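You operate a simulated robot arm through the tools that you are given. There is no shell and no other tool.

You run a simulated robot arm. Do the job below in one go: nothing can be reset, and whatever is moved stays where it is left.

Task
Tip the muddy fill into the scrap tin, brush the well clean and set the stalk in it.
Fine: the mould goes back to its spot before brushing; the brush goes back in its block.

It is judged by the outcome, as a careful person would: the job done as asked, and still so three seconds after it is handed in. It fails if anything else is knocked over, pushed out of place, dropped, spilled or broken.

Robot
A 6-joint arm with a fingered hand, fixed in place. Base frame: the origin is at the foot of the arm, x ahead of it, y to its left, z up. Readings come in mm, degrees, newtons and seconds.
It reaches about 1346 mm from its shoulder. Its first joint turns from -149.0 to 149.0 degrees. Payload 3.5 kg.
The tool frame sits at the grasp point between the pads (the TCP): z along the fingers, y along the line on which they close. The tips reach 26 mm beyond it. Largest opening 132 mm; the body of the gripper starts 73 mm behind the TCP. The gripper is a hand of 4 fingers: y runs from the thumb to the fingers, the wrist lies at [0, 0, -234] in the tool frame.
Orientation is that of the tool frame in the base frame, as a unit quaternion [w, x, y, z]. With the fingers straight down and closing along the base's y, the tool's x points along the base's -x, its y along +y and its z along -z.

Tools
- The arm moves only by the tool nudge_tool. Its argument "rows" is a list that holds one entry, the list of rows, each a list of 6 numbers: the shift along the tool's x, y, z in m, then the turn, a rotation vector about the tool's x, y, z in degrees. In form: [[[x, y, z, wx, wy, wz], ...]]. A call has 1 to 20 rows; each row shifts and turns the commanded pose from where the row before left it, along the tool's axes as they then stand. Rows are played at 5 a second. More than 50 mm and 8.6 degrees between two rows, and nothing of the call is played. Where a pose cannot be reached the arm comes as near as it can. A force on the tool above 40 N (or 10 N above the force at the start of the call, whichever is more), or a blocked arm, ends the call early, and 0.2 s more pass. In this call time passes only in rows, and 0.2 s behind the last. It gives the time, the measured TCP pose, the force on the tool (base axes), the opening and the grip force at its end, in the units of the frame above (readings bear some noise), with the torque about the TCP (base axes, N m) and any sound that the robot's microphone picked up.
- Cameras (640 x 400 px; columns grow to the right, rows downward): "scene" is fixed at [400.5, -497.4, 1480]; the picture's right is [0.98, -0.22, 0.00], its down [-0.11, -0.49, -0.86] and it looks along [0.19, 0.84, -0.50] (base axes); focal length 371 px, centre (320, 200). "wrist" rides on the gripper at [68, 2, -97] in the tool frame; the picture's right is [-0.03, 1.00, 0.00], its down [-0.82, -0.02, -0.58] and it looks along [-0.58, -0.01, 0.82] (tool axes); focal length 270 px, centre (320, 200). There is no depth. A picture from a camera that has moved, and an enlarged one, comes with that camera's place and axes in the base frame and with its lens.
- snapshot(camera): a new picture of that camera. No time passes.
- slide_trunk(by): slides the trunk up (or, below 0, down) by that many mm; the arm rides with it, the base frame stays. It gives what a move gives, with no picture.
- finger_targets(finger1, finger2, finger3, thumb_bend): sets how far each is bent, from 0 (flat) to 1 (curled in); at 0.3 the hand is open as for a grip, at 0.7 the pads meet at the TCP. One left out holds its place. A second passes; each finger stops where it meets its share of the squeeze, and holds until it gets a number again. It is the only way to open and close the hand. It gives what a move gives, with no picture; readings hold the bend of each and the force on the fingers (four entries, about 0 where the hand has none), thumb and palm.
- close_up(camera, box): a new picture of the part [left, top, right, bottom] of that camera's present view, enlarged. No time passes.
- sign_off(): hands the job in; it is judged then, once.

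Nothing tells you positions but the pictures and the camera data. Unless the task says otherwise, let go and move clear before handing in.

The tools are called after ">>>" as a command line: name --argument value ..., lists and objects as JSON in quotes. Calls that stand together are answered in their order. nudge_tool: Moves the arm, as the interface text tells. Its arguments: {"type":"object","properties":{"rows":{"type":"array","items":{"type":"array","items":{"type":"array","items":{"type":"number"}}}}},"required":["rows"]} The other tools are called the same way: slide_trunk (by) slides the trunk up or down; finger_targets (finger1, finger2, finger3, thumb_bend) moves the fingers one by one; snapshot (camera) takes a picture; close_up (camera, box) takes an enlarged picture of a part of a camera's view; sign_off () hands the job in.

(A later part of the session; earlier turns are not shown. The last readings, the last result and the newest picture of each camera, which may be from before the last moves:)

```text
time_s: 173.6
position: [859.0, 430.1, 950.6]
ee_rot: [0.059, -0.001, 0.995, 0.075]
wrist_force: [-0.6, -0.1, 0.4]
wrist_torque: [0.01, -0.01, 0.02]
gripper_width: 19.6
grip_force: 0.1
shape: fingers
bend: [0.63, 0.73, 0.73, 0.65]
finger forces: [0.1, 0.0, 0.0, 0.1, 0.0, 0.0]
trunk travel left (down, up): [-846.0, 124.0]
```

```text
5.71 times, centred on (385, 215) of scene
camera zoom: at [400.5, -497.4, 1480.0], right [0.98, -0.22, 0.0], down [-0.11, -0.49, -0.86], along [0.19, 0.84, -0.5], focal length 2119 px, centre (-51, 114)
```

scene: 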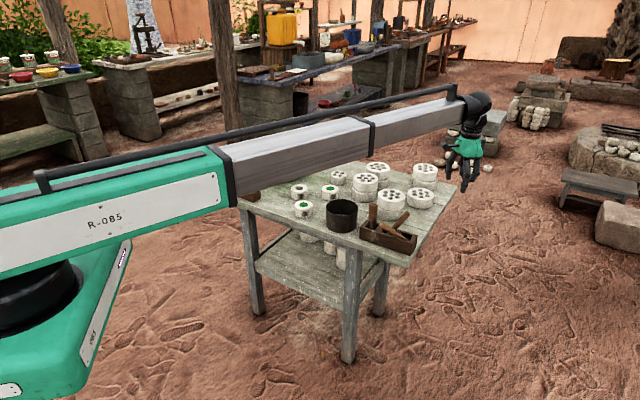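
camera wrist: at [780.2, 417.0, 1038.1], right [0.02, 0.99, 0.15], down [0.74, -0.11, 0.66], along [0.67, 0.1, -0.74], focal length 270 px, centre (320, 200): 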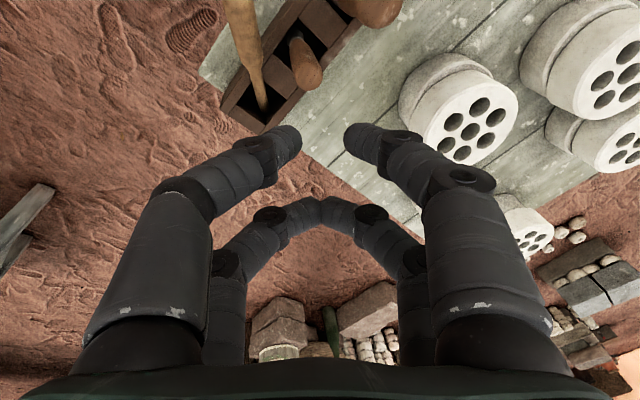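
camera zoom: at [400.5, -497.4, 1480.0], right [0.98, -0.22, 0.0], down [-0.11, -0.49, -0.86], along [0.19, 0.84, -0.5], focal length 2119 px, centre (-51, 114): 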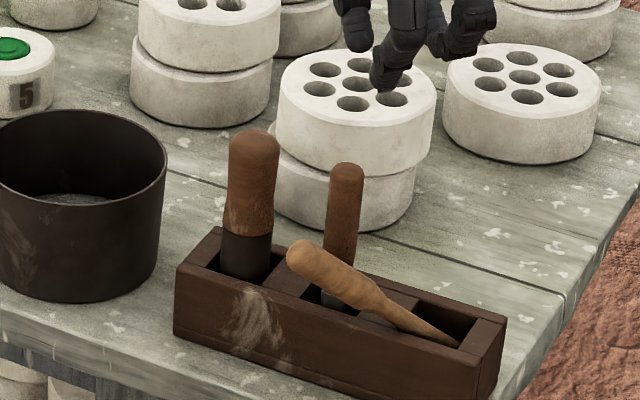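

The brush is standing upright in its slot again. Next I'll do the same for the end tool I disturbed: level the hand, back off to the near side, and approach along its lean.

>>> nudge_tool --rows '[[[0, -0.03115, -0.00208, 7.65, 0, 0], [0.0273, 0, -0.0016, 0, 6.7, 0], [0, 0, 0, 0, 0, 6], [0.0436, 0.0006, 0, 0, 0, 0], [0.0436, 0.0006, 0, 0, 0, 0], [0.0436, 0.0006, 0, 0, 0, 0], [0.0436, 0.0006, 0, 0, 0, 0], [0.0436, 0.0006, 0, 0, 0, 0], [0.0436, 0.0006, 0, 0, 0, 0], [0.0436, 0.0006, 0, 0, 0, 0]]]'

>>> snapshot --camera "wrist"

>>> close_up --camera "scene" --box '[340, 180, 436, 255]'

```text
time_s: 175.8
position: [528.1, 436.7, 947.7]
ee_rot: [0.0, 0.054, 0.998, 0.01]
wrist_force: [0.6, 0.0, 0.0]
wrist_torque: [-0.01, -0.02, 0.0]
gripper_width: 19.8
grip_force: 0.1
shape: fingers
bend: [0.63, 0.73, 0.73, 0.65]
finger forces: [0.1, 0.1, 0.0, 0.0, 0.0, 0.0]
trunk travel left (down, up): [-846.0, 124.0]
```

```text
taken
camera wrist: at [459.7, 442.7, 1043.6], right [0.14, 0.99, 0.02], down [0.81, -0.12, 0.58], along [0.57, -0.06, -0.82], focal length 270 px, centre (320, 200)
```

wrist: 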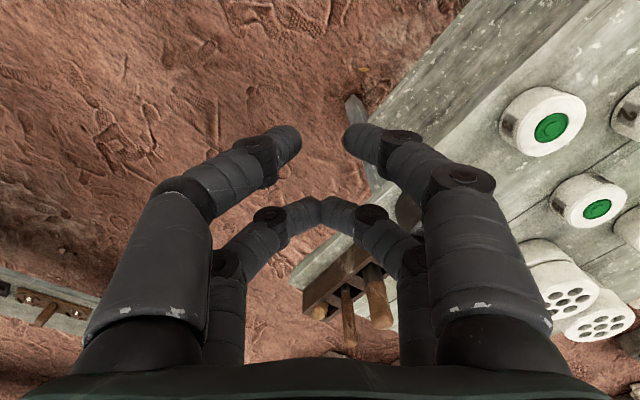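

```text
5.33 times, centred on (388, 218) of scene
camera zoom: at [400.5, -497.4, 1480.0], right [0.98, -0.22, 0.0], down [-0.11, -0.49, -0.86], along [0.19, 0.84, -0.5], focal length 1978 px, centre (-43, 107)
```

zoom: 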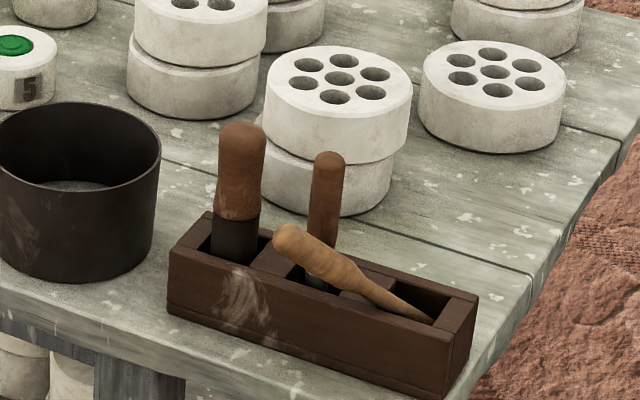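

>>> nudge_tool --rows '[[[-0.03168, 0, -0.00215, 0, -7.78, 0], [-0.03168, 0, -0.00215, 0, -7.78, 0], [-0.03168, 0, -0.00215, 0, -7.78, 0], [-0.03168, 0, -0.00215, 0, -7.78, 0], [-0.03168, 0, -0.00215, 0, -7.78, 0], [-0.03168, 0, -0.00215, 0, -7.78, 0], [-0.03168, 0, -0.00215, 0, -7.78, 0], [-0.03168, 0, -0.00215, 0, -7.78, 0], [-0.03168, 0, -0.00215, 0, -7.78, 0]]]'

>>> finger_targets --finger1 0.58 --thumb_bend 0.58

>>> slide_trunk --by -200

>>> snapshot --camera "wrist"

>>> snapshot --camera "scene"

```text
time_s: 177.8
position: [749.2, 410.7, 1099.9]
ee_rot: [0.573, 0.05, 0.817, -0.025]
wrist_force: [-1.0, -0.1, 0.0]
wrist_torque: [-0.02, -0.01, 0.0]
gripper_width: 19.6
grip_force: 0.0
shape: fingers
bend: [0.63, 0.73, 0.73, 0.65]
finger forces: [0.1, 0.0, 0.1, 0.0, 0.1, 0.1]
trunk travel left (down, up): [-846.0, 124.0]
```

```text
time_s: 178.8
position: [749.9, 411.2, 1100.2]
ee_rot: [0.573, 0.049, 0.818, -0.024]
wrist_force: [-0.1, 0.0, -0.7]
wrist_torque: [-0.01, 0.02, 0.0]
gripper_width: 42.0
grip_force: 0.1
shape: fingers
bend: [0.57, 0.73, 0.73, 0.57]
finger forces: [0.0, 0.1, 0.1, 0.0, 0.0, 0.0]
trunk travel left (down, up): [-846.0, 124.0]
```

```text
time_s: 181.0
position: [749.9, 410.7, 901.0]
ee_rot: [0.573, 0.051, 0.818, -0.026]
wrist_force: [-1.1, 0.6, -0.4]
wrist_torque: [0.04, -0.03, 0.0]
gripper_width: 41.8
grip_force: 0.3
shape: fingers
bend: [0.57, 0.73, 0.73, 0.57]
finger forces: [0.1, 0.0, 0.0, 0.0, 0.0, 0.0]
trunk travel left (down, up): [-646.0, 324.0]
```

```text
taken
camera wrist: at [635.8, 425.0, 869.1], right [0.12, 0.99, 0.04], down [-0.26, -0.01, 0.96], along [0.96, -0.13, 0.26], focal length 270 px, centre (320, 200)
```

wrist: 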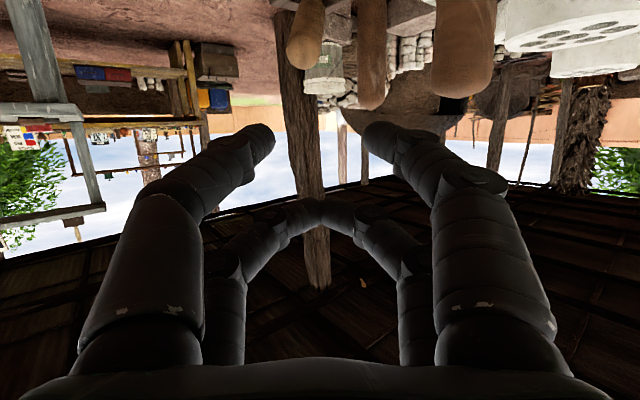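

```text
taken
```

scene: 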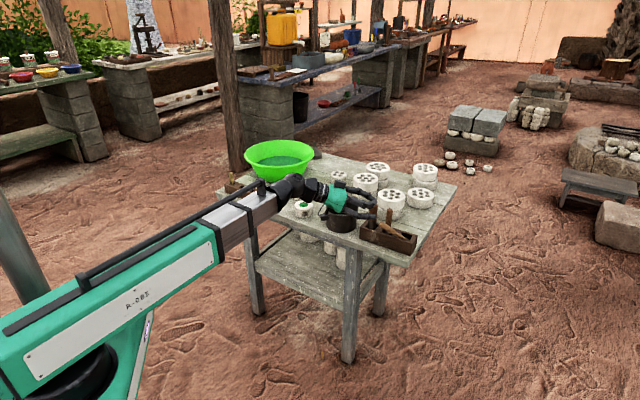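

>>> close_up --camera "wrist" --box '[250, 0, 410, 120]'

>>> slide_trunk --by -35

>>> snapshot --camera "wrist"

>>> close_up --camera "scene" --box '[320, 170, 430, 255]'

```text
3.33 times, centred on (330, 60) of wrist
camera zoom: at [635.8, 425.0, 869.1], right [0.12, 0.99, 0.04], down [-0.26, -0.01, 0.96], along [0.96, -0.13, 0.26], focal length 901 px, centre (287, 667)
```

zoom: 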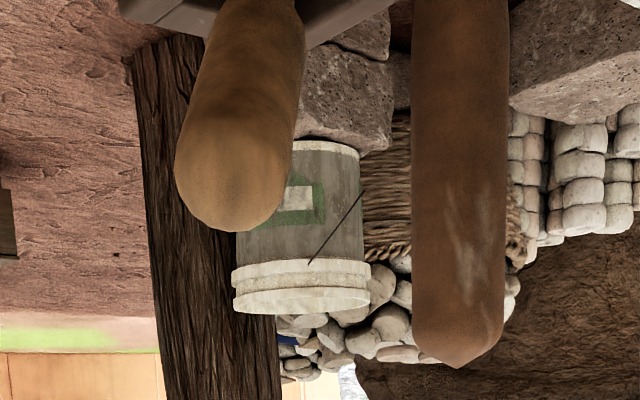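

```text
time_s: 181.8
position: [749.7, 411.0, 865.4]
ee_rot: [0.573, 0.05, 0.818, -0.024]
wrist_force: [0.3, 0.5, -0.4]
wrist_torque: [-0.03, -0.01, -0.02]
gripper_width: 42.2
grip_force: 0.1
shape: fingers
bend: [0.57, 0.73, 0.73, 0.57]
finger forces: [0.1, 0.1, 0.0, 0.1, 0.1, 0.0]
trunk travel left (down, up): [-611.0, 359.0]
```

```text
taken
camera wrist: at [635.8, 425.0, 834.0], right [0.12, 0.99, 0.04], down [-0.26, -0.01, 0.96], along [0.96, -0.13, 0.26], focal length 270 px, centre (320, 200)
```

wrist: 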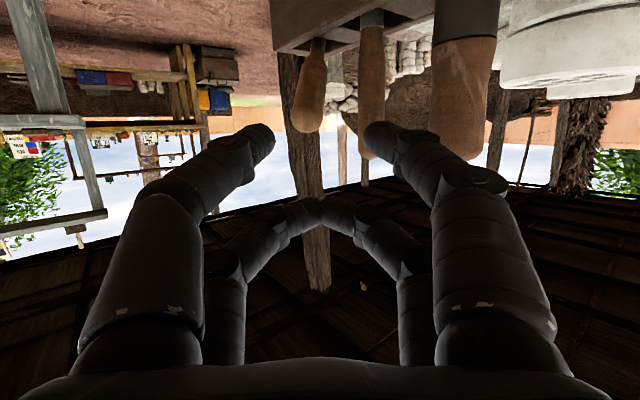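

```text
4.71 times, centred on (375, 212) of scene
camera zoom: at [400.5, -497.4, 1480.0], right [0.98, -0.22, 0.0], down [-0.11, -0.49, -0.86], along [0.19, 0.84, -0.5], focal length 1745 px, centre (61, 141)
```

zoom: 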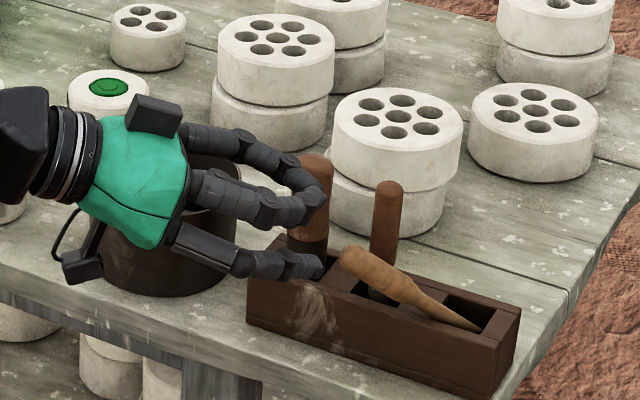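

The end tool's handle end is at about (805, 397, 829). I'll lower level with it and approach.

>>> slide_trunk --by -23

>>> nudge_tool --rows '[[[-0.0048, -0.0018, 0.0131, 0, 0, 0], [-0.0048, -0.0018, 0.0131, 0, 0, 0]]]'

>>> snapshot --camera "wrist"

>>> close_up --camera "scene" --box '[320, 170, 430, 255]'

```text
time_s: 182.4
position: [748.1, 412.5, 843.3]
ee_rot: [0.572, 0.049, 0.818, -0.024]
wrist_force: [0.8, 0.5, 0.0]
wrist_torque: [0.01, 0.0, -0.01]
gripper_width: 41.7
grip_force: 0.1
shape: fingers
bend: [0.57, 0.73, 0.73, 0.57]
finger forces: [0.0, 0.1, 0.1, 0.0, 0.0, 0.0]
trunk travel left (down, up): [-588.0, 382.0]
```

```text
time_s: 183.1
position: [777.2, 405.6, 843.4]
ee_rot: [0.574, 0.05, 0.817, -0.025]
wrist_force: [0.2, 0.7, -0.4]
wrist_torque: [0.03, 0.0, 0.01]
gripper_width: 41.8
grip_force: 0.1
shape: fingers
bend: [0.57, 0.73, 0.73, 0.57]
finger forces: [0.1, 0.0, 0.0, 0.1, 0.1, 0.1]
trunk travel left (down, up): [-588.0, 382.0]
```

```text
taken
camera wrist: at [663.2, 419.0, 811.3], right [0.12, 0.99, 0.04], down [-0.27, -0.01, 0.96], along [0.96, -0.12, 0.26], focal length 270 px, centre (320, 200)
```

wrist: 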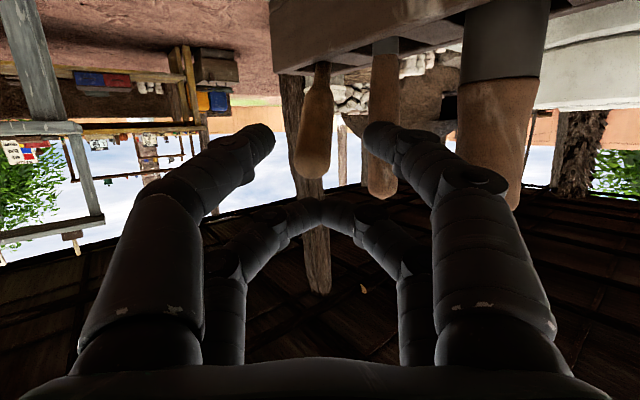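

```text
4.71 times, centred on (375, 212) of scene
camera zoom: at [400.5, -497.4, 1480.0], right [0.98, -0.22, 0.0], down [-0.11, -0.49, -0.86], along [0.19, 0.84, -0.5], focal length 1745 px, centre (61, 141)
```

zoom: 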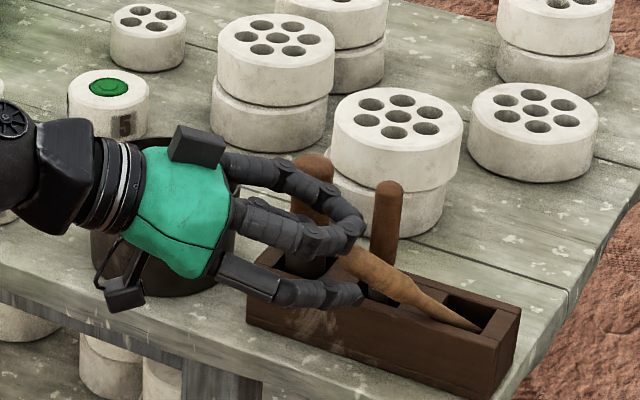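

>>> nudge_tool --rows '[[[0, -0.0052, 0, 0, 0, 0]]]'

>>> finger_targets --finger1 0.6 --thumb_bend 0.6

>>> snapshot --camera "wrist"

```text
time_s: 183.4
position: [776.9, 400.0, 841.5]
ee_rot: [0.572, 0.051, 0.818, -0.025]
wrist_force: [-0.3, 0.9, 0.3]
wrist_torque: [0.0, 0.03, 0.0]
gripper_width: 41.8
grip_force: 0.1
shape: fingers
bend: [0.57, 0.73, 0.73, 0.57]
finger forces: [0.1, 0.0, 0.0, 0.0, 0.0, 0.0]
trunk travel left (down, up): [-588.0, 382.0]
```

```text
time_s: 184.4
position: [776.8, 400.2, 843.9]
ee_rot: [0.573, 0.049, 0.818, -0.023]
wrist_force: [-0.5, 0.4, 0.0]
wrist_torque: [0.01, -0.01, 0.03]
gripper_width: 33.0
grip_force: 0.0
shape: fingers
bend: [0.6, 0.73, 0.73, 0.6]
finger forces: [0.0, 0.0, 0.1, 0.0, 0.0, 0.1]
trunk travel left (down, up): [-588.0, 382.0]
```

```text
taken
camera wrist: at [662.9, 413.2, 811.1], right [0.12, 0.99, 0.04], down [-0.26, -0.01, 0.96], along [0.96, -0.13, 0.26], focal length 270 px, centre (320, 200)
```

wrist: 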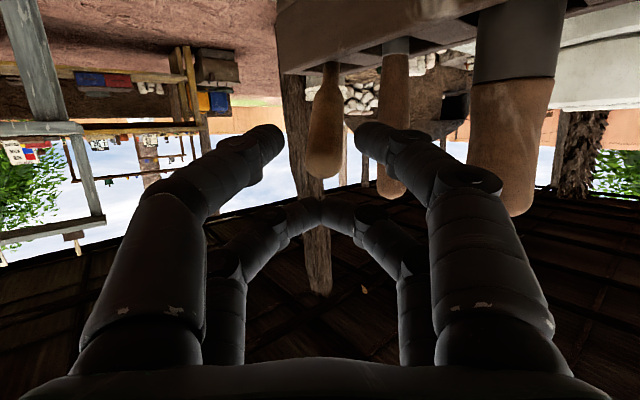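

The handle is centred between the fingertips. I'll move in and close.

>>> nudge_tool --rows '[[[-0.0038, 0, 0.0102, 0, 0, 0], [-0.0038, 0, 0.0102, 0, 0, 0]]]'

>>> snapshot --camera "wrist"

>>> close_up --camera "scene" --box '[320, 170, 430, 255]'

```text
time_s: 185.1
position: [798.0, 396.5, 842.7]
ee_rot: [0.573, 0.049, 0.818, -0.024]
wrist_force: [0.9, 0.3, 0.2]
wrist_torque: [0.02, 0.01, -0.02]
gripper_width: 32.9
grip_force: 0.0
shape: fingers
bend: [0.6, 0.73, 0.73, 0.6]
finger forces: [0.0, 0.0, 0.0, 0.0, 0.0, 0.0]
trunk travel left (down, up): [-588.0, 382.0]
```

```text
taken
camera wrist: at [684.4, 410.0, 811.2], right [0.12, 0.99, 0.04], down [-0.27, -0.01, 0.96], along [0.96, -0.12, 0.26], focal length 270 px, centre (320, 200)
```

wrist: 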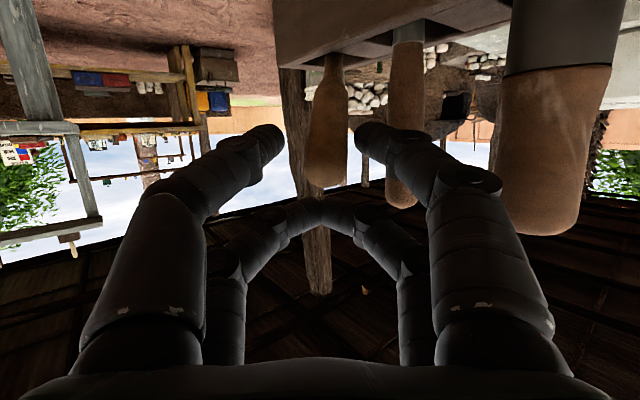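

```text
4.71 times, centred on (375, 212) of scene
camera zoom: at [400.5, -497.4, 1480.0], right [0.98, -0.22, 0.0], down [-0.11, -0.49, -0.86], along [0.19, 0.84, -0.5], focal length 1745 px, centre (61, 141)
```

zoom: 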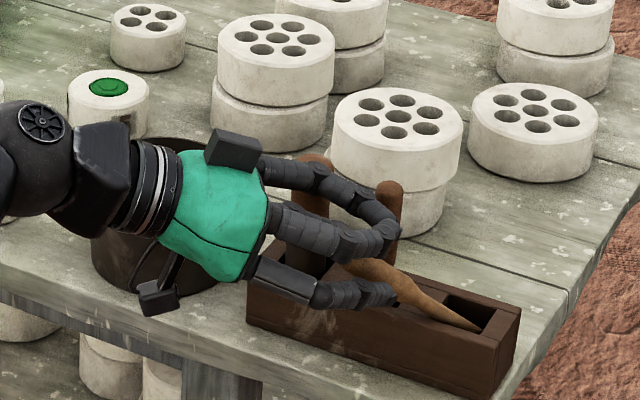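

>>> finger_targets --finger1 0.75 --thumb_bend 0.75

>>> snapshot --camera "wrist"

>>> close_up --camera "scene" --box '[320, 170, 430, 255]'

```text
time_s: 186.1
position: [797.5, 396.2, 842.3]
ee_rot: [0.573, 0.05, 0.818, -0.025]
wrist_force: [-0.4, 1.2, 0.4]
wrist_torque: [0.09, -0.04, 0.07]
gripper_width: 14.4
grip_force: 8.2
shape: fingers
bend: [0.66, 0.73, 0.73, 0.68]
finger forces: [8.2, 0.0, 0.1, 0.0, 7.6, 0.1]
trunk travel left (down, up): [-588.0, 382.0]
```

```text
taken
camera wrist: at [684.5, 409.8, 811.1], right [0.12, 0.99, 0.04], down [-0.27, -0.01, 0.96], along [0.96, -0.13, 0.26], focal length 270 px, centre (320, 200)
```

wrist: 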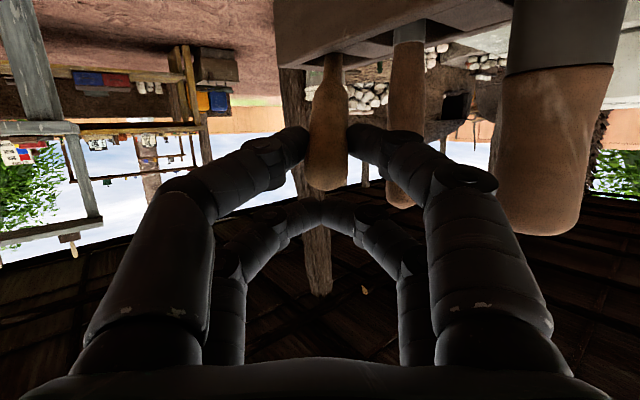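

```text
4.71 times, centred on (375, 212) of scene
camera zoom: at [400.5, -497.4, 1480.0], right [0.98, -0.22, 0.0], down [-0.11, -0.49, -0.86], along [0.19, 0.84, -0.5], focal length 1745 px, centre (61, 141)
```

zoom: 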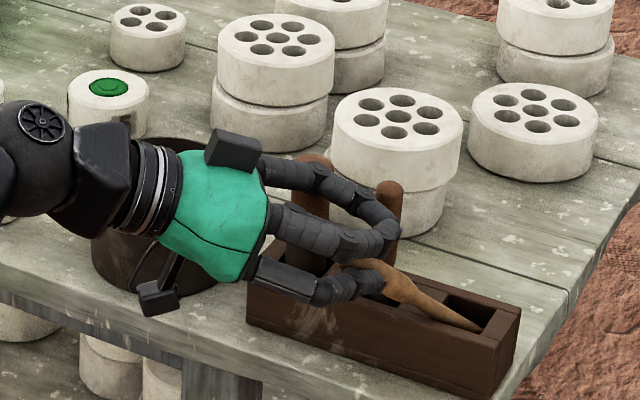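

Gripped. I'll lift it straight up, clear of the block.

>>> slide_trunk --by 30

>>> slide_trunk --by 90

>>> snapshot --camera "wrist"

>>> close_up --camera "scene" --box '[320, 150, 430, 255]'

```text
time_s: 186.8
position: [796.9, 397.6, 871.6]
ee_rot: [0.572, 0.049, 0.818, -0.024]
wrist_force: [-0.4, 0.7, -0.2]
wrist_torque: [-0.04, 0.0, 0.01]
gripper_width: 14.1
grip_force: 8.0
shape: fingers
bend: [0.65, 0.73, 0.73, 0.71]
finger forces: [8.0, 0.0, 0.1, 0.0, 8.0, 0.1]
trunk travel left (down, up): [-618.0, 352.0]
```

```text
time_s: 188.1
position: [798.5, 397.1, 961.8]
ee_rot: [0.572, 0.05, 0.819, -0.025]
wrist_force: [-0.3, 0.3, -0.5]
wrist_torque: [-0.02, 0.0, 0.02]
gripper_width: 14.0
grip_force: 7.9
shape: fingers
bend: [0.65, 0.73, 0.73, 0.71]
finger forces: [8.0, 0.1, 0.0, 0.0, 7.9, 0.0]
trunk travel left (down, up): [-708.0, 262.0]
```

```text
taken
camera wrist: at [684.5, 409.8, 931.1], right [0.12, 0.99, 0.04], down [-0.27, -0.01, 0.96], along [0.96, -0.13, 0.26], focal length 270 px, centre (320, 200)
```

wrist: 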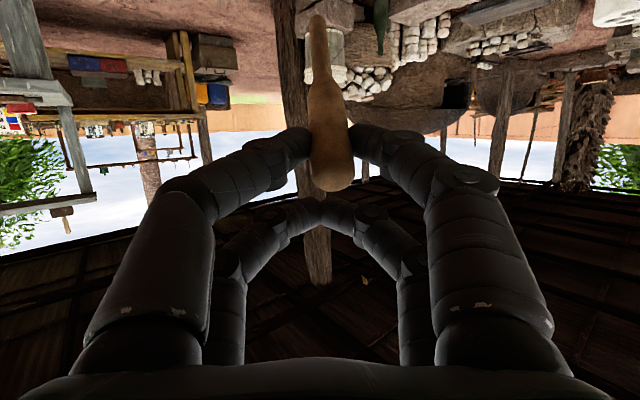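

```text
3.81 times, centred on (375, 202) of scene
camera zoom: at [400.5, -497.4, 1480.0], right [0.98, -0.22, 0.0], down [-0.11, -0.49, -0.86], along [0.19, 0.84, -0.5], focal length 1413 px, centre (110, 190)
```

zoom: 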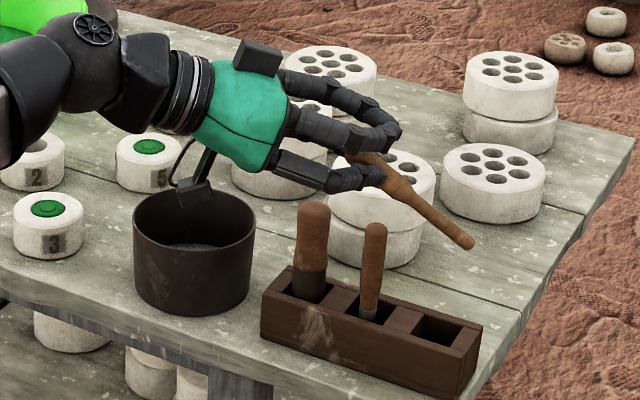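

I have the end tool: a wooden stick about 130 mm long. I'll raise it well up, rotate it to vertical, and bring it over its own slot.

>>> slide_trunk --by 205

>>> nudge_tool --rows '[[[0.02815, 0, -0.0017, 0, 6.91, 0], [0.02815, 0, -0.0017, 0, 6.91, 0], [0.02815, 0, -0.0017, 0, 6.91, 0], [0.02815, 0, -0.0017, 0, 6.91, 0], [0.02815, 0, -0.0017, 0, 6.91, 0], [0.02815, 0, -0.0017, 0, 6.91, 0], [0.02815, 0, -0.0017, 0, 6.91, 0]]]'

>>> snapshot --camera "wrist"

>>> snapshot --camera "scene"

```text
time_s: 190.3
position: [798.6, 396.6, 1167.6]
ee_rot: [0.573, 0.05, 0.818, -0.025]
wrist_force: [-0.1, 0.6, -0.3]
wrist_torque: [0.03, 0.0, 0.04]
gripper_width: 14.1
grip_force: 8.5
shape: fingers
bend: [0.65, 0.73, 0.73, 0.71]
finger forces: [8.0, 0.1, 0.0, 0.0, 8.0, 0.0]
trunk travel left (down, up): [-913.0, 57.0]
```

```text
time_s: 191.9
position: [664.9, 412.7, 1029.3]
ee_rot: [0.186, 0.056, 0.981, -0.003]
wrist_force: [-0.4, 0.6, -0.3]
wrist_torque: [0.0, 0.01, 0.04]
gripper_width: 13.9
grip_force: 8.2
shape: fingers
bend: [0.65, 0.73, 0.73, 0.71]
finger forces: [8.0, 0.1, 0.1, 0.0, 8.0, 0.0]
trunk travel left (down, up): [-913.0, 57.0]
```

```text
taken
camera wrist: at [565.2, 423.7, 1094.9], right [0.13, 0.99, 0.03], down [0.54, -0.09, 0.84], along [0.83, -0.1, -0.55], focal length 270 px, centre (320, 200)
```

wrist: 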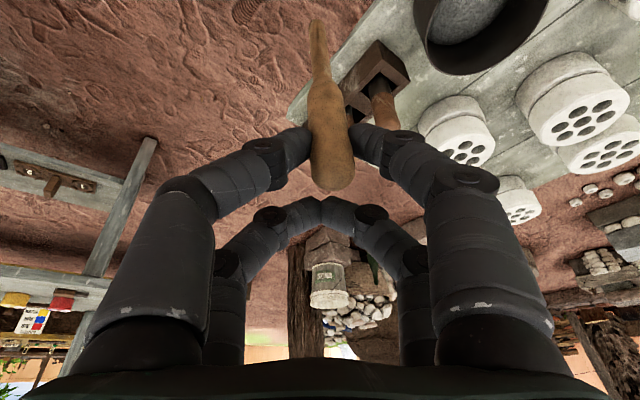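

```text
taken
```

scene: 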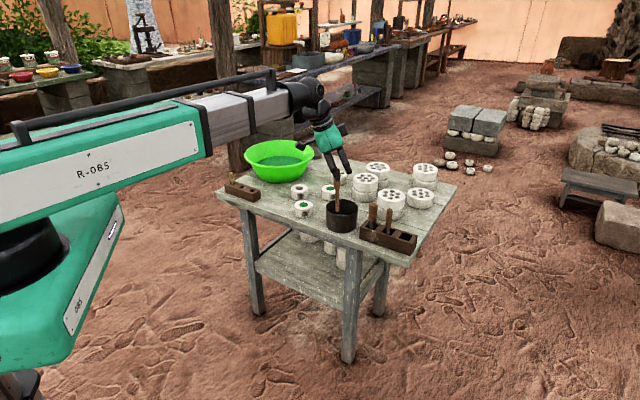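

>>> close_up --camera "scene" --box '[300, 130, 400, 220]'

>>> close_up --camera "wrist" --box '[270, 0, 390, 200]'

```text
4.44 times, centred on (350, 175) of scene
camera zoom: at [400.5, -497.4, 1480.0], right [0.98, -0.22, 0.0], down [-0.11, -0.49, -0.86], along [0.19, 0.84, -0.5], focal length 1648 px, centre (187, 311)
```

zoom: 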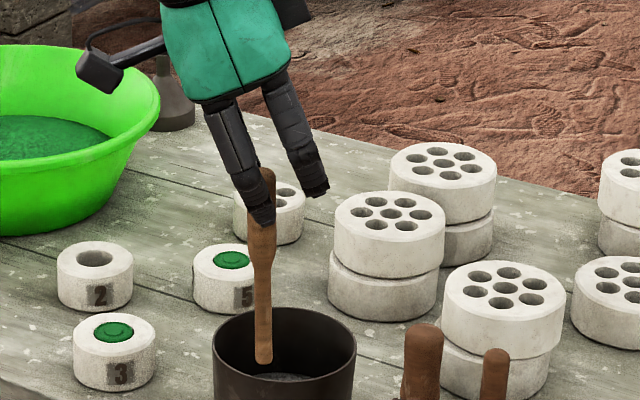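

```text
2.00 times, centred on (330, 100) of wrist
camera zoom: at [565.2, 423.7, 1094.9], right [0.13, 0.99, 0.03], down [0.54, -0.09, 0.84], along [0.83, -0.1, -0.55], focal length 541 px, centre (300, 400)
```

zoom: 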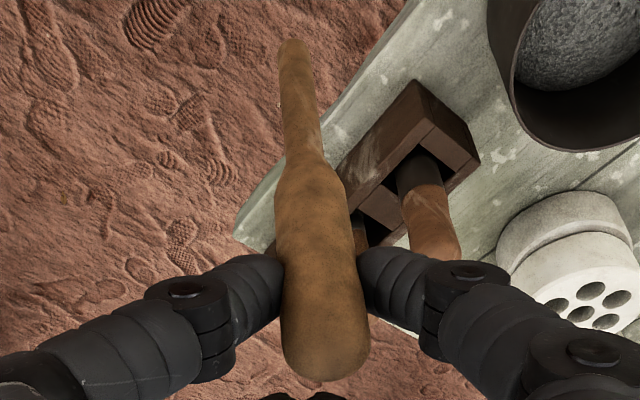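

The stick hangs within about 2° of vertical. I'll make a small roll correction and move over its slot.

>>> nudge_tool --rows '[[[0, 0.0082, -0.00014, -2, 0, 0], [-0.0422, -0.0019, 0.0166, 0, 0, 0], [-0.0422, -0.0019, 0.0166, 0, 0, 0], [-0.0422, -0.0019, 0.0166, 0, 0, 0], [-0.0422, -0.0019, 0.0166, 0, 0, 0], [-0.0422, -0.0019, 0.0166, 0, 0, 0]]]'

>>> slide_trunk --by -40

>>> snapshot --camera "wrist"

>>> close_up --camera "scene" --box '[340, 150, 440, 255]'

```text
time_s: 193.3
position: [890.5, 393.0, 1029.7]
ee_rot: [0.188, 0.053, 0.981, 0.015]
wrist_force: [0.2, 0.3, -0.2]
wrist_torque: [0.03, 0.03, 0.0]
gripper_width: 14.0
grip_force: 7.6
shape: fingers
bend: [0.65, 0.73, 0.73, 0.71]
finger forces: [8.0, 0.1, 0.1, 0.0, 8.0, 0.1]
out of reach, approached as far as the arm can: row 3, 6
trunk travel left (down, up): [-913.0, 57.0]
```

```text
time_s: 194.1
position: [889.3, 391.2, 990.6]
ee_rot: [0.188, 0.052, 0.981, 0.014]
wrist_force: [-0.6, 0.4, 0.0]
wrist_torque: [0.02, 0.03, -0.03]
gripper_width: 14.0
grip_force: 8.3
shape: fingers
bend: [0.65, 0.73, 0.73, 0.71]
finger forces: [8.1, 0.0, 0.0, 0.0, 8.0, 0.0]
trunk travel left (down, up): [-873.0, 97.0]
```

```text
taken
camera wrist: at [790.7, 399.1, 1055.2], right [0.12, 0.99, 0.06], down [0.54, -0.11, 0.84], along [0.83, -0.07, -0.55], focal length 270 px, centre (320, 200)
```

wrist: 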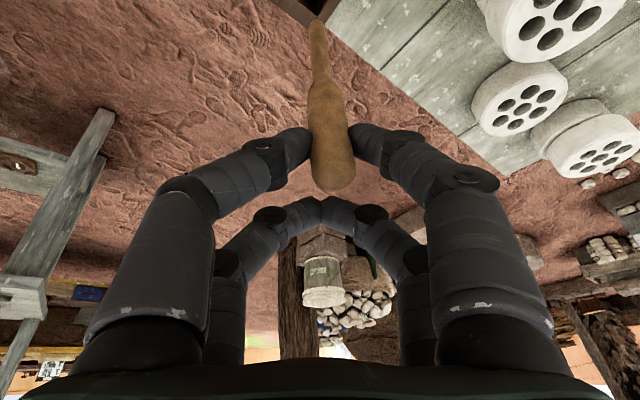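

```text
3.81 times, centred on (390, 202) of scene
camera zoom: at [400.5, -497.4, 1480.0], right [0.98, -0.22, 0.0], down [-0.11, -0.49, -0.86], along [0.19, 0.84, -0.5], focal length 1413 px, centre (53, 190)
```

zoom: 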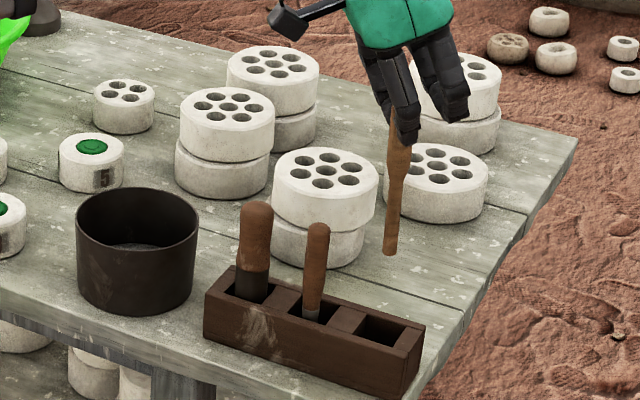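

>>> slide_trunk --by -60

>>> close_up --camera "wrist" --box '[260, 0, 380, 100]'

>>> close_up --camera "scene" --box '[360, 190, 424, 250]'

```text
time_s: 195.1
position: [889.8, 391.7, 930.4]
ee_rot: [0.189, 0.052, 0.981, 0.014]
wrist_force: [0.2, -0.5, 0.3]
wrist_torque: [0.0, 0.02, -0.01]
gripper_width: 14.2
grip_force: 8.0
shape: fingers
bend: [0.65, 0.73, 0.73, 0.71]
finger forces: [8.0, 0.1, 0.0, 0.0, 8.0, 0.1]
trunk travel left (down, up): [-813.0, 157.0]
```

```text
4.00 times, centred on (320, 50) of wrist
camera zoom: at [790.7, 399.1, 995.2], right [0.12, 0.99, 0.06], down [0.54, -0.11, 0.84], along [0.83, -0.07, -0.55], focal length 1081 px, centre (320, 800)
```

zoom: 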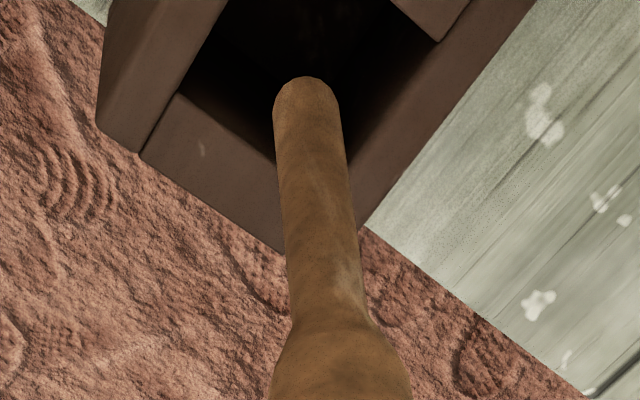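

```text
6.67 times, centred on (392, 220) of scene
camera zoom: at [400.5, -497.4, 1480.0], right [0.98, -0.22, 0.0], down [-0.11, -0.49, -0.86], along [0.19, 0.84, -0.5], focal length 2473 px, centre (-160, 67)
```

zoom: 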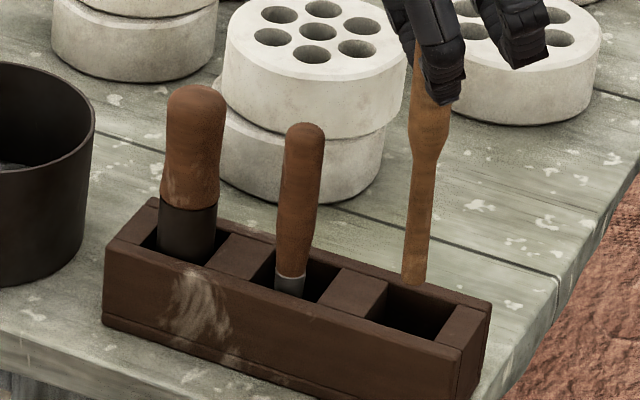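

The tip is about 5 mm off the slot centre. I'll correct and lower in.

>>> nudge_tool --rows '[[[-0.0024, 0.0042, 0.0011, 0, 0, 0]]]'

>>> slide_trunk --by -30

>>> close_up --camera "wrist" --box '[260, 0, 380, 100]'

>>> close_up --camera "scene" --box '[360, 190, 424, 250]'

```text
time_s: 195.5
position: [892.4, 395.6, 931.1]
ee_rot: [0.189, 0.053, 0.98, 0.015]
wrist_force: [0.5, 0.5, 0.3]
wrist_torque: [0.04, 0.0, -0.01]
gripper_width: 14.0
grip_force: 7.6
shape: fingers
bend: [0.65, 0.73, 0.73, 0.71]
finger forces: [8.0, 0.1, 0.1, 0.0, 8.1, 0.1]
trunk travel left (down, up): [-813.0, 157.0]
```

```text
time_s: 196.2
position: [892.1, 395.9, 900.3]
ee_rot: [0.189, 0.052, 0.981, 0.014]
wrist_force: [0.3, 0.9, -0.2]
wrist_torque: [0.01, -0.01, -0.03]
gripper_width: 13.8
grip_force: 7.8
shape: fingers
bend: [0.65, 0.73, 0.73, 0.71]
finger forces: [8.0, 0.1, 0.0, 0.0, 8.0, 0.0]
trunk travel left (down, up): [-783.0, 187.0]
```

```text
4.00 times, centred on (320, 50) of wrist
camera zoom: at [793.8, 402.8, 965.1], right [0.12, 0.99, 0.06], down [0.54, -0.11, 0.84], along [0.83, -0.07, -0.55], focal length 1081 px, centre (320, 800)
```

zoom: 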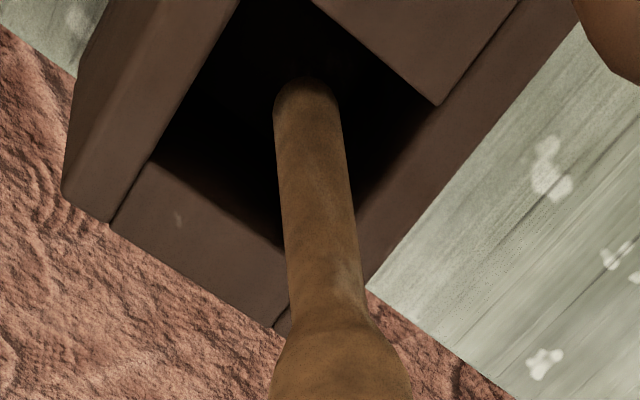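

```text
6.67 times, centred on (392, 220) of scene
camera zoom: at [400.5, -497.4, 1480.0], right [0.98, -0.22, 0.0], down [-0.11, -0.49, -0.86], along [0.19, 0.84, -0.5], focal length 2473 px, centre (-160, 67)
```

zoom: 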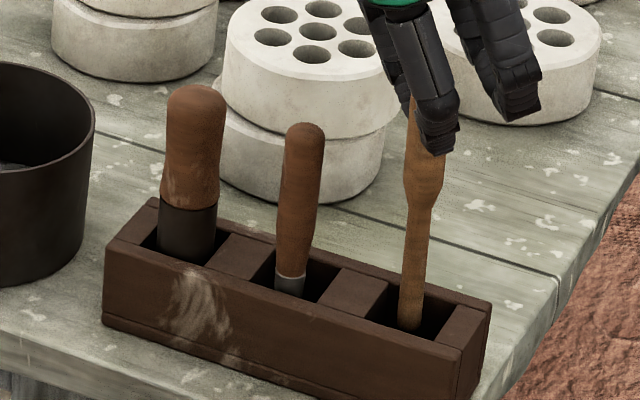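

It's in the slot and centred. I'll continue down to the bottom.

>>> slide_trunk --by -20

>>> slide_trunk --by -5

>>> slide_trunk --by -3

>>> close_up --camera "scene" --box '[360, 190, 424, 250]'

```text
time_s: 196.9
position: [892.6, 395.2, 881.1]
ee_rot: [0.189, 0.052, 0.981, 0.015]
wrist_force: [0.2, 0.7, 0.4]
wrist_torque: [0.01, 0.02, 0.01]
gripper_width: 14.0
grip_force: 7.9
shape: fingers
bend: [0.65, 0.73, 0.73, 0.71]
finger forces: [8.0, 0.0, 0.1, 0.1, 8.1, 0.0]
trunk travel left (down, up): [-763.0, 207.0]
```

```text
time_s: 197.4
position: [892.8, 395.8, 875.8]
ee_rot: [0.188, 0.053, 0.981, 0.014]
wrist_force: [0.5, 1.0, -0.2]
wrist_torque: [-0.01, 0.04, 0.0]
gripper_width: 14.2
grip_force: 8.2
shape: fingers
bend: [0.65, 0.73, 0.73, 0.71]
finger forces: [8.0, 0.0, 0.0, 0.0, 8.0, 0.0]
trunk travel left (down, up): [-758.0, 212.0]
```

```text
time_s: 198.0
position: [892.7, 395.1, 873.5]
ee_rot: [0.189, 0.052, 0.981, 0.015]
wrist_force: [0.7, 0.4, 1.0]
wrist_torque: [0.01, 0.04, 0.02]
gripper_width: 14.0
grip_force: 8.1
shape: fingers
bend: [0.65, 0.73, 0.73, 0.71]
finger forces: [8.2, 0.0, 0.1, 0.0, 8.1, 0.0]
trunk travel left (down, up): [-755.0, 215.0]
```

```text
6.67 times, centred on (392, 220) of scene
camera zoom: at [400.5, -497.4, 1480.0], right [0.98, -0.22, 0.0], down [-0.11, -0.49, -0.86], along [0.19, 0.84, -0.5], focal length 2473 px, centre (-160, 67)
```

zoom: 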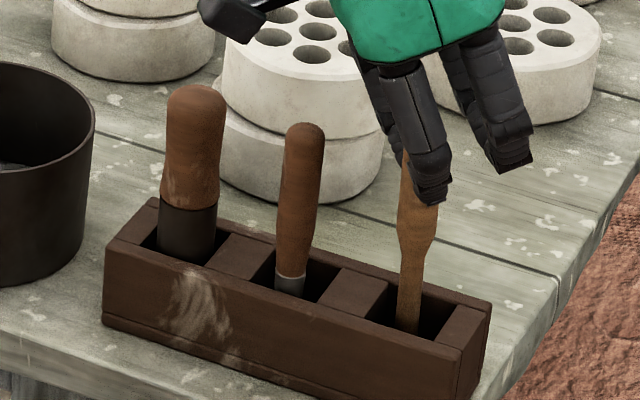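

>>> slide_trunk --by -1

>>> slide_trunk --by -1

>>> close_up --camera "scene" --box '[360, 190, 424, 250]'

>>> close_up --camera "wrist" --box '[250, 0, 390, 200]'

```text
time_s: 198.5
position: [891.2, 396.0, 873.0]
ee_rot: [0.188, 0.053, 0.981, 0.015]
wrist_force: [0.6, 0.3, 4.1]
wrist_torque: [0.05, 0.05, -0.01]
gripper_width: 13.4
grip_force: 8.5
shape: fingers
bend: [0.65, 0.73, 0.73, 0.71]
finger forces: [8.7, 0.0, 0.1, 0.0, 8.6, 0.0]
trunk travel left (down, up): [-754.0, 216.0]
```

```text
time_s: 199.0
position: [891.8, 395.3, 872.0]
ee_rot: [0.188, 0.053, 0.981, 0.016]
wrist_force: [0.0, -0.1, 8.0]
wrist_torque: [0.08, 0.07, 0.02]
gripper_width: 13.7
grip_force: 8.7
shape: fingers
bend: [0.66, 0.73, 0.73, 0.72]
finger forces: [9.0, 0.0, 0.1, 0.0, 8.8, 0.0]
trunk travel left (down, up): [-753.0, 217.0]
```

```text
6.67 times, centred on (392, 220) of scene
camera zoom: at [400.5, -497.4, 1480.0], right [0.98, -0.22, 0.0], down [-0.11, -0.49, -0.86], along [0.19, 0.84, -0.5], focal length 2473 px, centre (-160, 67)
```

zoom: 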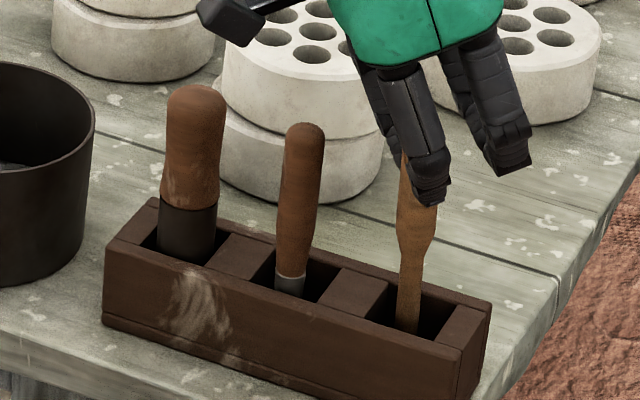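

```text
2.00 times, centred on (320, 100) of wrist
camera zoom: at [793.4, 402.6, 935.8], right [0.12, 0.99, 0.06], down [0.54, -0.11, 0.84], along [0.84, -0.07, -0.55], focal length 541 px, centre (320, 400)
```

zoom: 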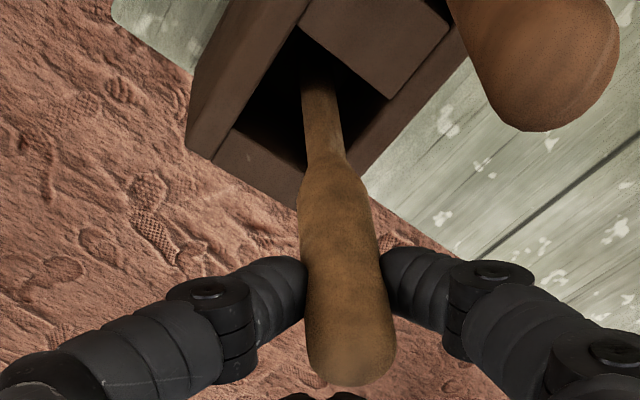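

It's resting on the slot bottom. I'll ease the pressure and open slightly and evenly.

>>> slide_trunk --by 1

>>> finger_targets --finger1 0.62 --thumb_bend 0.65

>>> close_up --camera "wrist" --box '[250, 0, 390, 200]'

>>> close_up --camera "scene" --box '[360, 190, 424, 250]'

```text
time_s: 199.5
position: [891.3, 395.3, 872.3]
ee_rot: [0.189, 0.052, 0.98, 0.015]
wrist_force: [1.0, 0.0, 4.0]
wrist_torque: [0.06, 0.06, 0.03]
gripper_width: 13.7
grip_force: 8.3
shape: fingers
bend: [0.66, 0.73, 0.73, 0.72]
finger forces: [8.8, 0.1, 0.0, 0.0, 8.6, 0.0]
trunk travel left (down, up): [-754.0, 216.0]
```

```text
time_s: 200.5
position: [892.2, 396.9, 870.4]
ee_rot: [0.189, 0.053, 0.98, 0.015]
wrist_force: [0.1, 0.1, -0.3]
wrist_torque: [-0.01, 0.03, -0.03]
gripper_width: 21.3
grip_force: 0.0
shape: fingers
bend: [0.62, 0.73, 0.73, 0.65]
finger forces: [0.0, 0.0, 0.0, 0.1, 0.0, 0.0]
trunk travel left (down, up): [-754.0, 216.0]
```

```text
2.00 times, centred on (320, 100) of wrist
camera zoom: at [793.8, 402.9, 936.1], right [0.12, 0.99, 0.06], down [0.54, -0.11, 0.84], along [0.83, -0.07, -0.55], focal length 541 px, centre (320, 400)
```

zoom: 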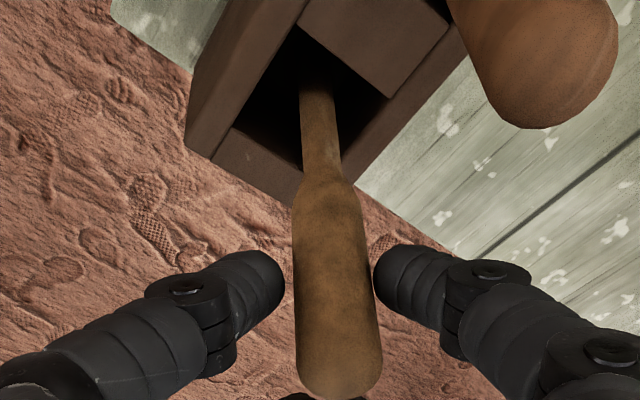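

```text
6.67 times, centred on (392, 220) of scene
camera zoom: at [400.5, -497.4, 1480.0], right [0.98, -0.22, 0.0], down [-0.11, -0.49, -0.86], along [0.19, 0.84, -0.5], focal length 2473 px, centre (-160, 67)
```

zoom: 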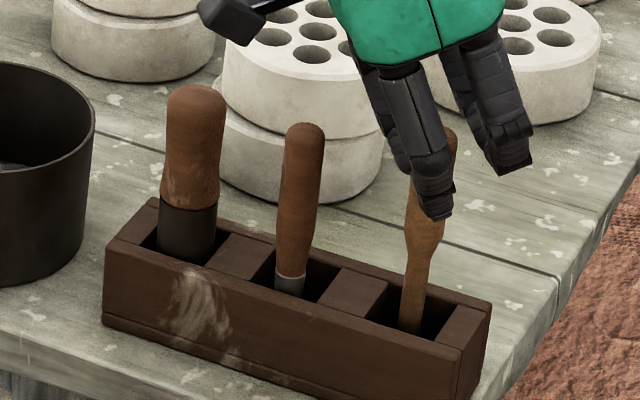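

>>> nudge_tool --rows '[[[0, 0, 0, 0, 0, 0], [0, 0, 0, 0, 0, 0], [0, 0, 0, 0, 0, 0], [0, 0, 0, 0, 0, 0]]]'

>>> close_up --camera "wrist" --box '[250, 0, 390, 200]'

>>> close_up --camera "scene" --box '[360, 190, 424, 250]'

```text
time_s: 201.5
position: [893.4, 396.2, 871.4]
ee_rot: [0.189, 0.053, 0.98, 0.014]
wrist_force: [0.2, 0.0, 0.7]
wrist_torque: [-0.03, 0.02, -0.02]
gripper_width: 21.0
grip_force: 0.1
shape: fingers
bend: [0.62, 0.73, 0.73, 0.65]
finger forces: [0.1, 0.0, 0.2, 0.0, 0.0, 0.0]
trunk travel left (down, up): [-754.0, 216.0]
```

```text
2.00 times, centred on (320, 100) of wrist
camera zoom: at [793.8, 402.9, 936.1], right [0.12, 0.99, 0.06], down [0.54, -0.11, 0.84], along [0.83, -0.07, -0.55], focal length 541 px, centre (320, 400)
```

zoom: 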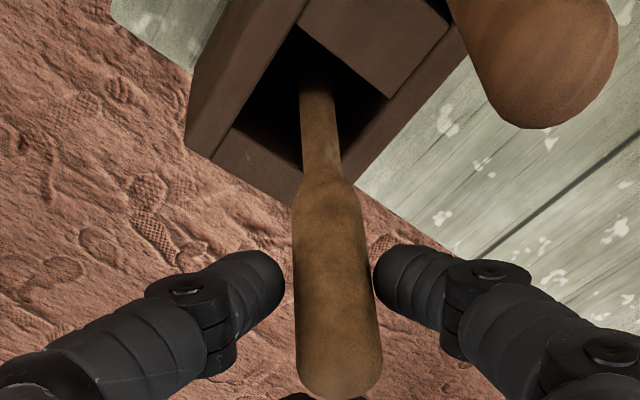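

```text
6.67 times, centred on (392, 220) of scene
camera zoom: at [400.5, -497.4, 1480.0], right [0.98, -0.22, 0.0], down [-0.11, -0.49, -0.86], along [0.19, 0.84, -0.5], focal length 2473 px, centre (-160, 67)
```

zoom: 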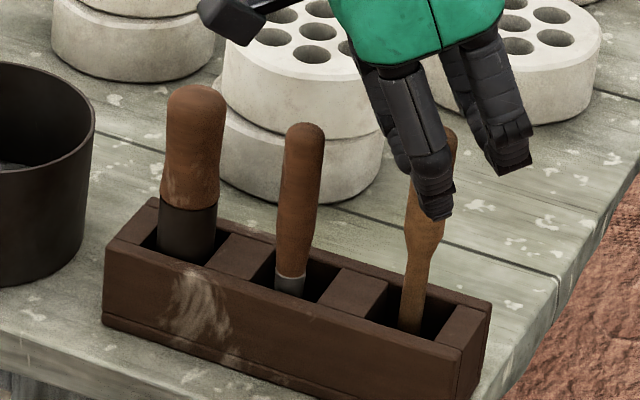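

>>> slide_trunk --by 6

>>> close_up --camera "scene" --box '[360, 190, 424, 250]'

>>> close_up --camera "wrist" --box '[250, 0, 390, 200]'

```text
time_s: 202.1
position: [892.8, 395.4, 877.8]
ee_rot: [0.189, 0.053, 0.981, 0.014]
wrist_force: [-0.1, 0.0, -0.3]
wrist_torque: [-0.01, -0.01, 0.0]
gripper_width: 21.1
grip_force: 0.0
shape: fingers
bend: [0.62, 0.73, 0.73, 0.65]
finger forces: [0.0, 0.0, 0.0, 0.0, 0.0, 0.1]
trunk travel left (down, up): [-760.0, 210.0]
```

```text
6.67 times, centred on (392, 220) of scene
camera zoom: at [400.5, -497.4, 1480.0], right [0.98, -0.22, 0.0], down [-0.11, -0.49, -0.86], along [0.19, 0.84, -0.5], focal length 2473 px, centre (-160, 67)
```

zoom: 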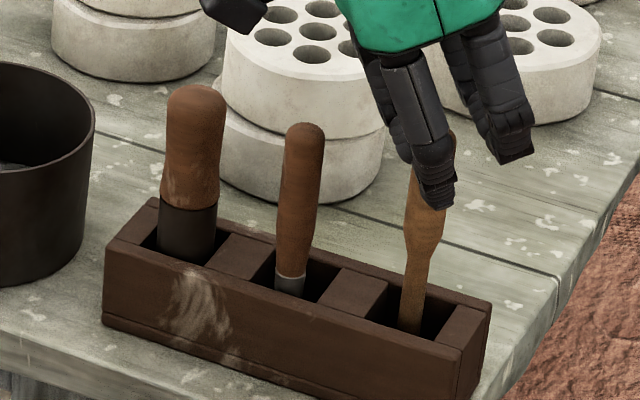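

```text
2.00 times, centred on (320, 100) of wrist
camera zoom: at [793.9, 402.9, 942.1], right [0.12, 0.99, 0.06], down [0.54, -0.11, 0.84], along [0.83, -0.07, -0.55], focal length 541 px, centre (320, 400)
```

zoom: 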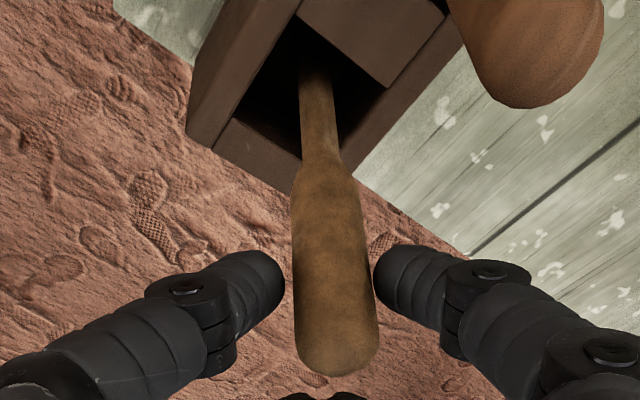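

The stick stands on its own. I'll continue straight up.

>>> slide_trunk --by 30

>>> slide_trunk --by 90

>>> close_up --camera "scene" --box '[340, 185, 436, 260]'

>>> snapshot --camera "scene"

```text
time_s: 202.8
position: [892.0, 397.1, 907.2]
ee_rot: [0.188, 0.053, 0.981, 0.014]
wrist_force: [-0.3, -1.0, 0.1]
wrist_torque: [0.02, 0.05, 0.03]
gripper_width: 21.0
grip_force: 0.1
shape: fingers
bend: [0.62, 0.73, 0.73, 0.65]
finger forces: [0.0, 0.0, 0.0, 0.1, 0.0, 0.1]
trunk travel left (down, up): [-790.0, 180.0]
```

```text
time_s: 204.1
position: [892.3, 396.2, 997.5]
ee_rot: [0.189, 0.052, 0.98, 0.015]
wrist_force: [0.2, 0.4, -1.2]
wrist_torque: [-0.01, 0.03, -0.02]
gripper_width: 21.4
grip_force: 0.0
shape: fingers
bend: [0.62, 0.73, 0.73, 0.65]
finger forces: [0.0, 0.0, 0.0, 0.0, 0.0, 0.0]
trunk travel left (down, up): [-880.0, 90.0]
```

```text
5.33 times, centred on (388, 222) of scene
camera zoom: at [400.5, -497.4, 1480.0], right [0.98, -0.22, 0.0], down [-0.11, -0.49, -0.86], along [0.19, 0.84, -0.5], focal length 1978 px, centre (-43, 80)
```

zoom: 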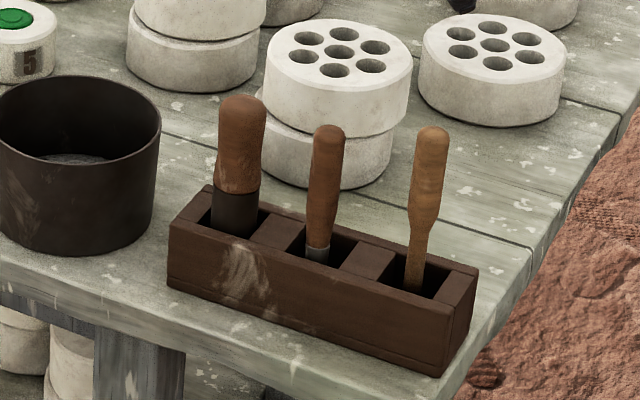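

```text
taken
```

scene: 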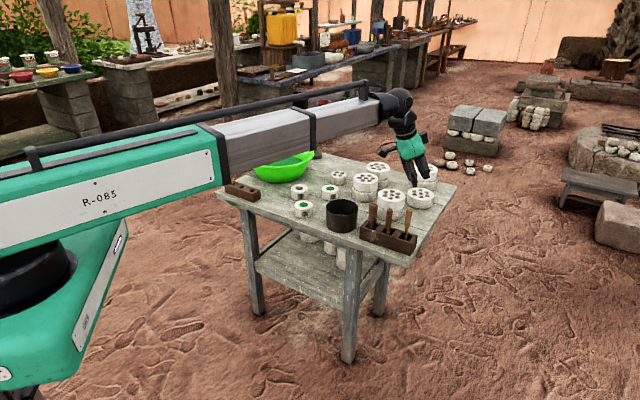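

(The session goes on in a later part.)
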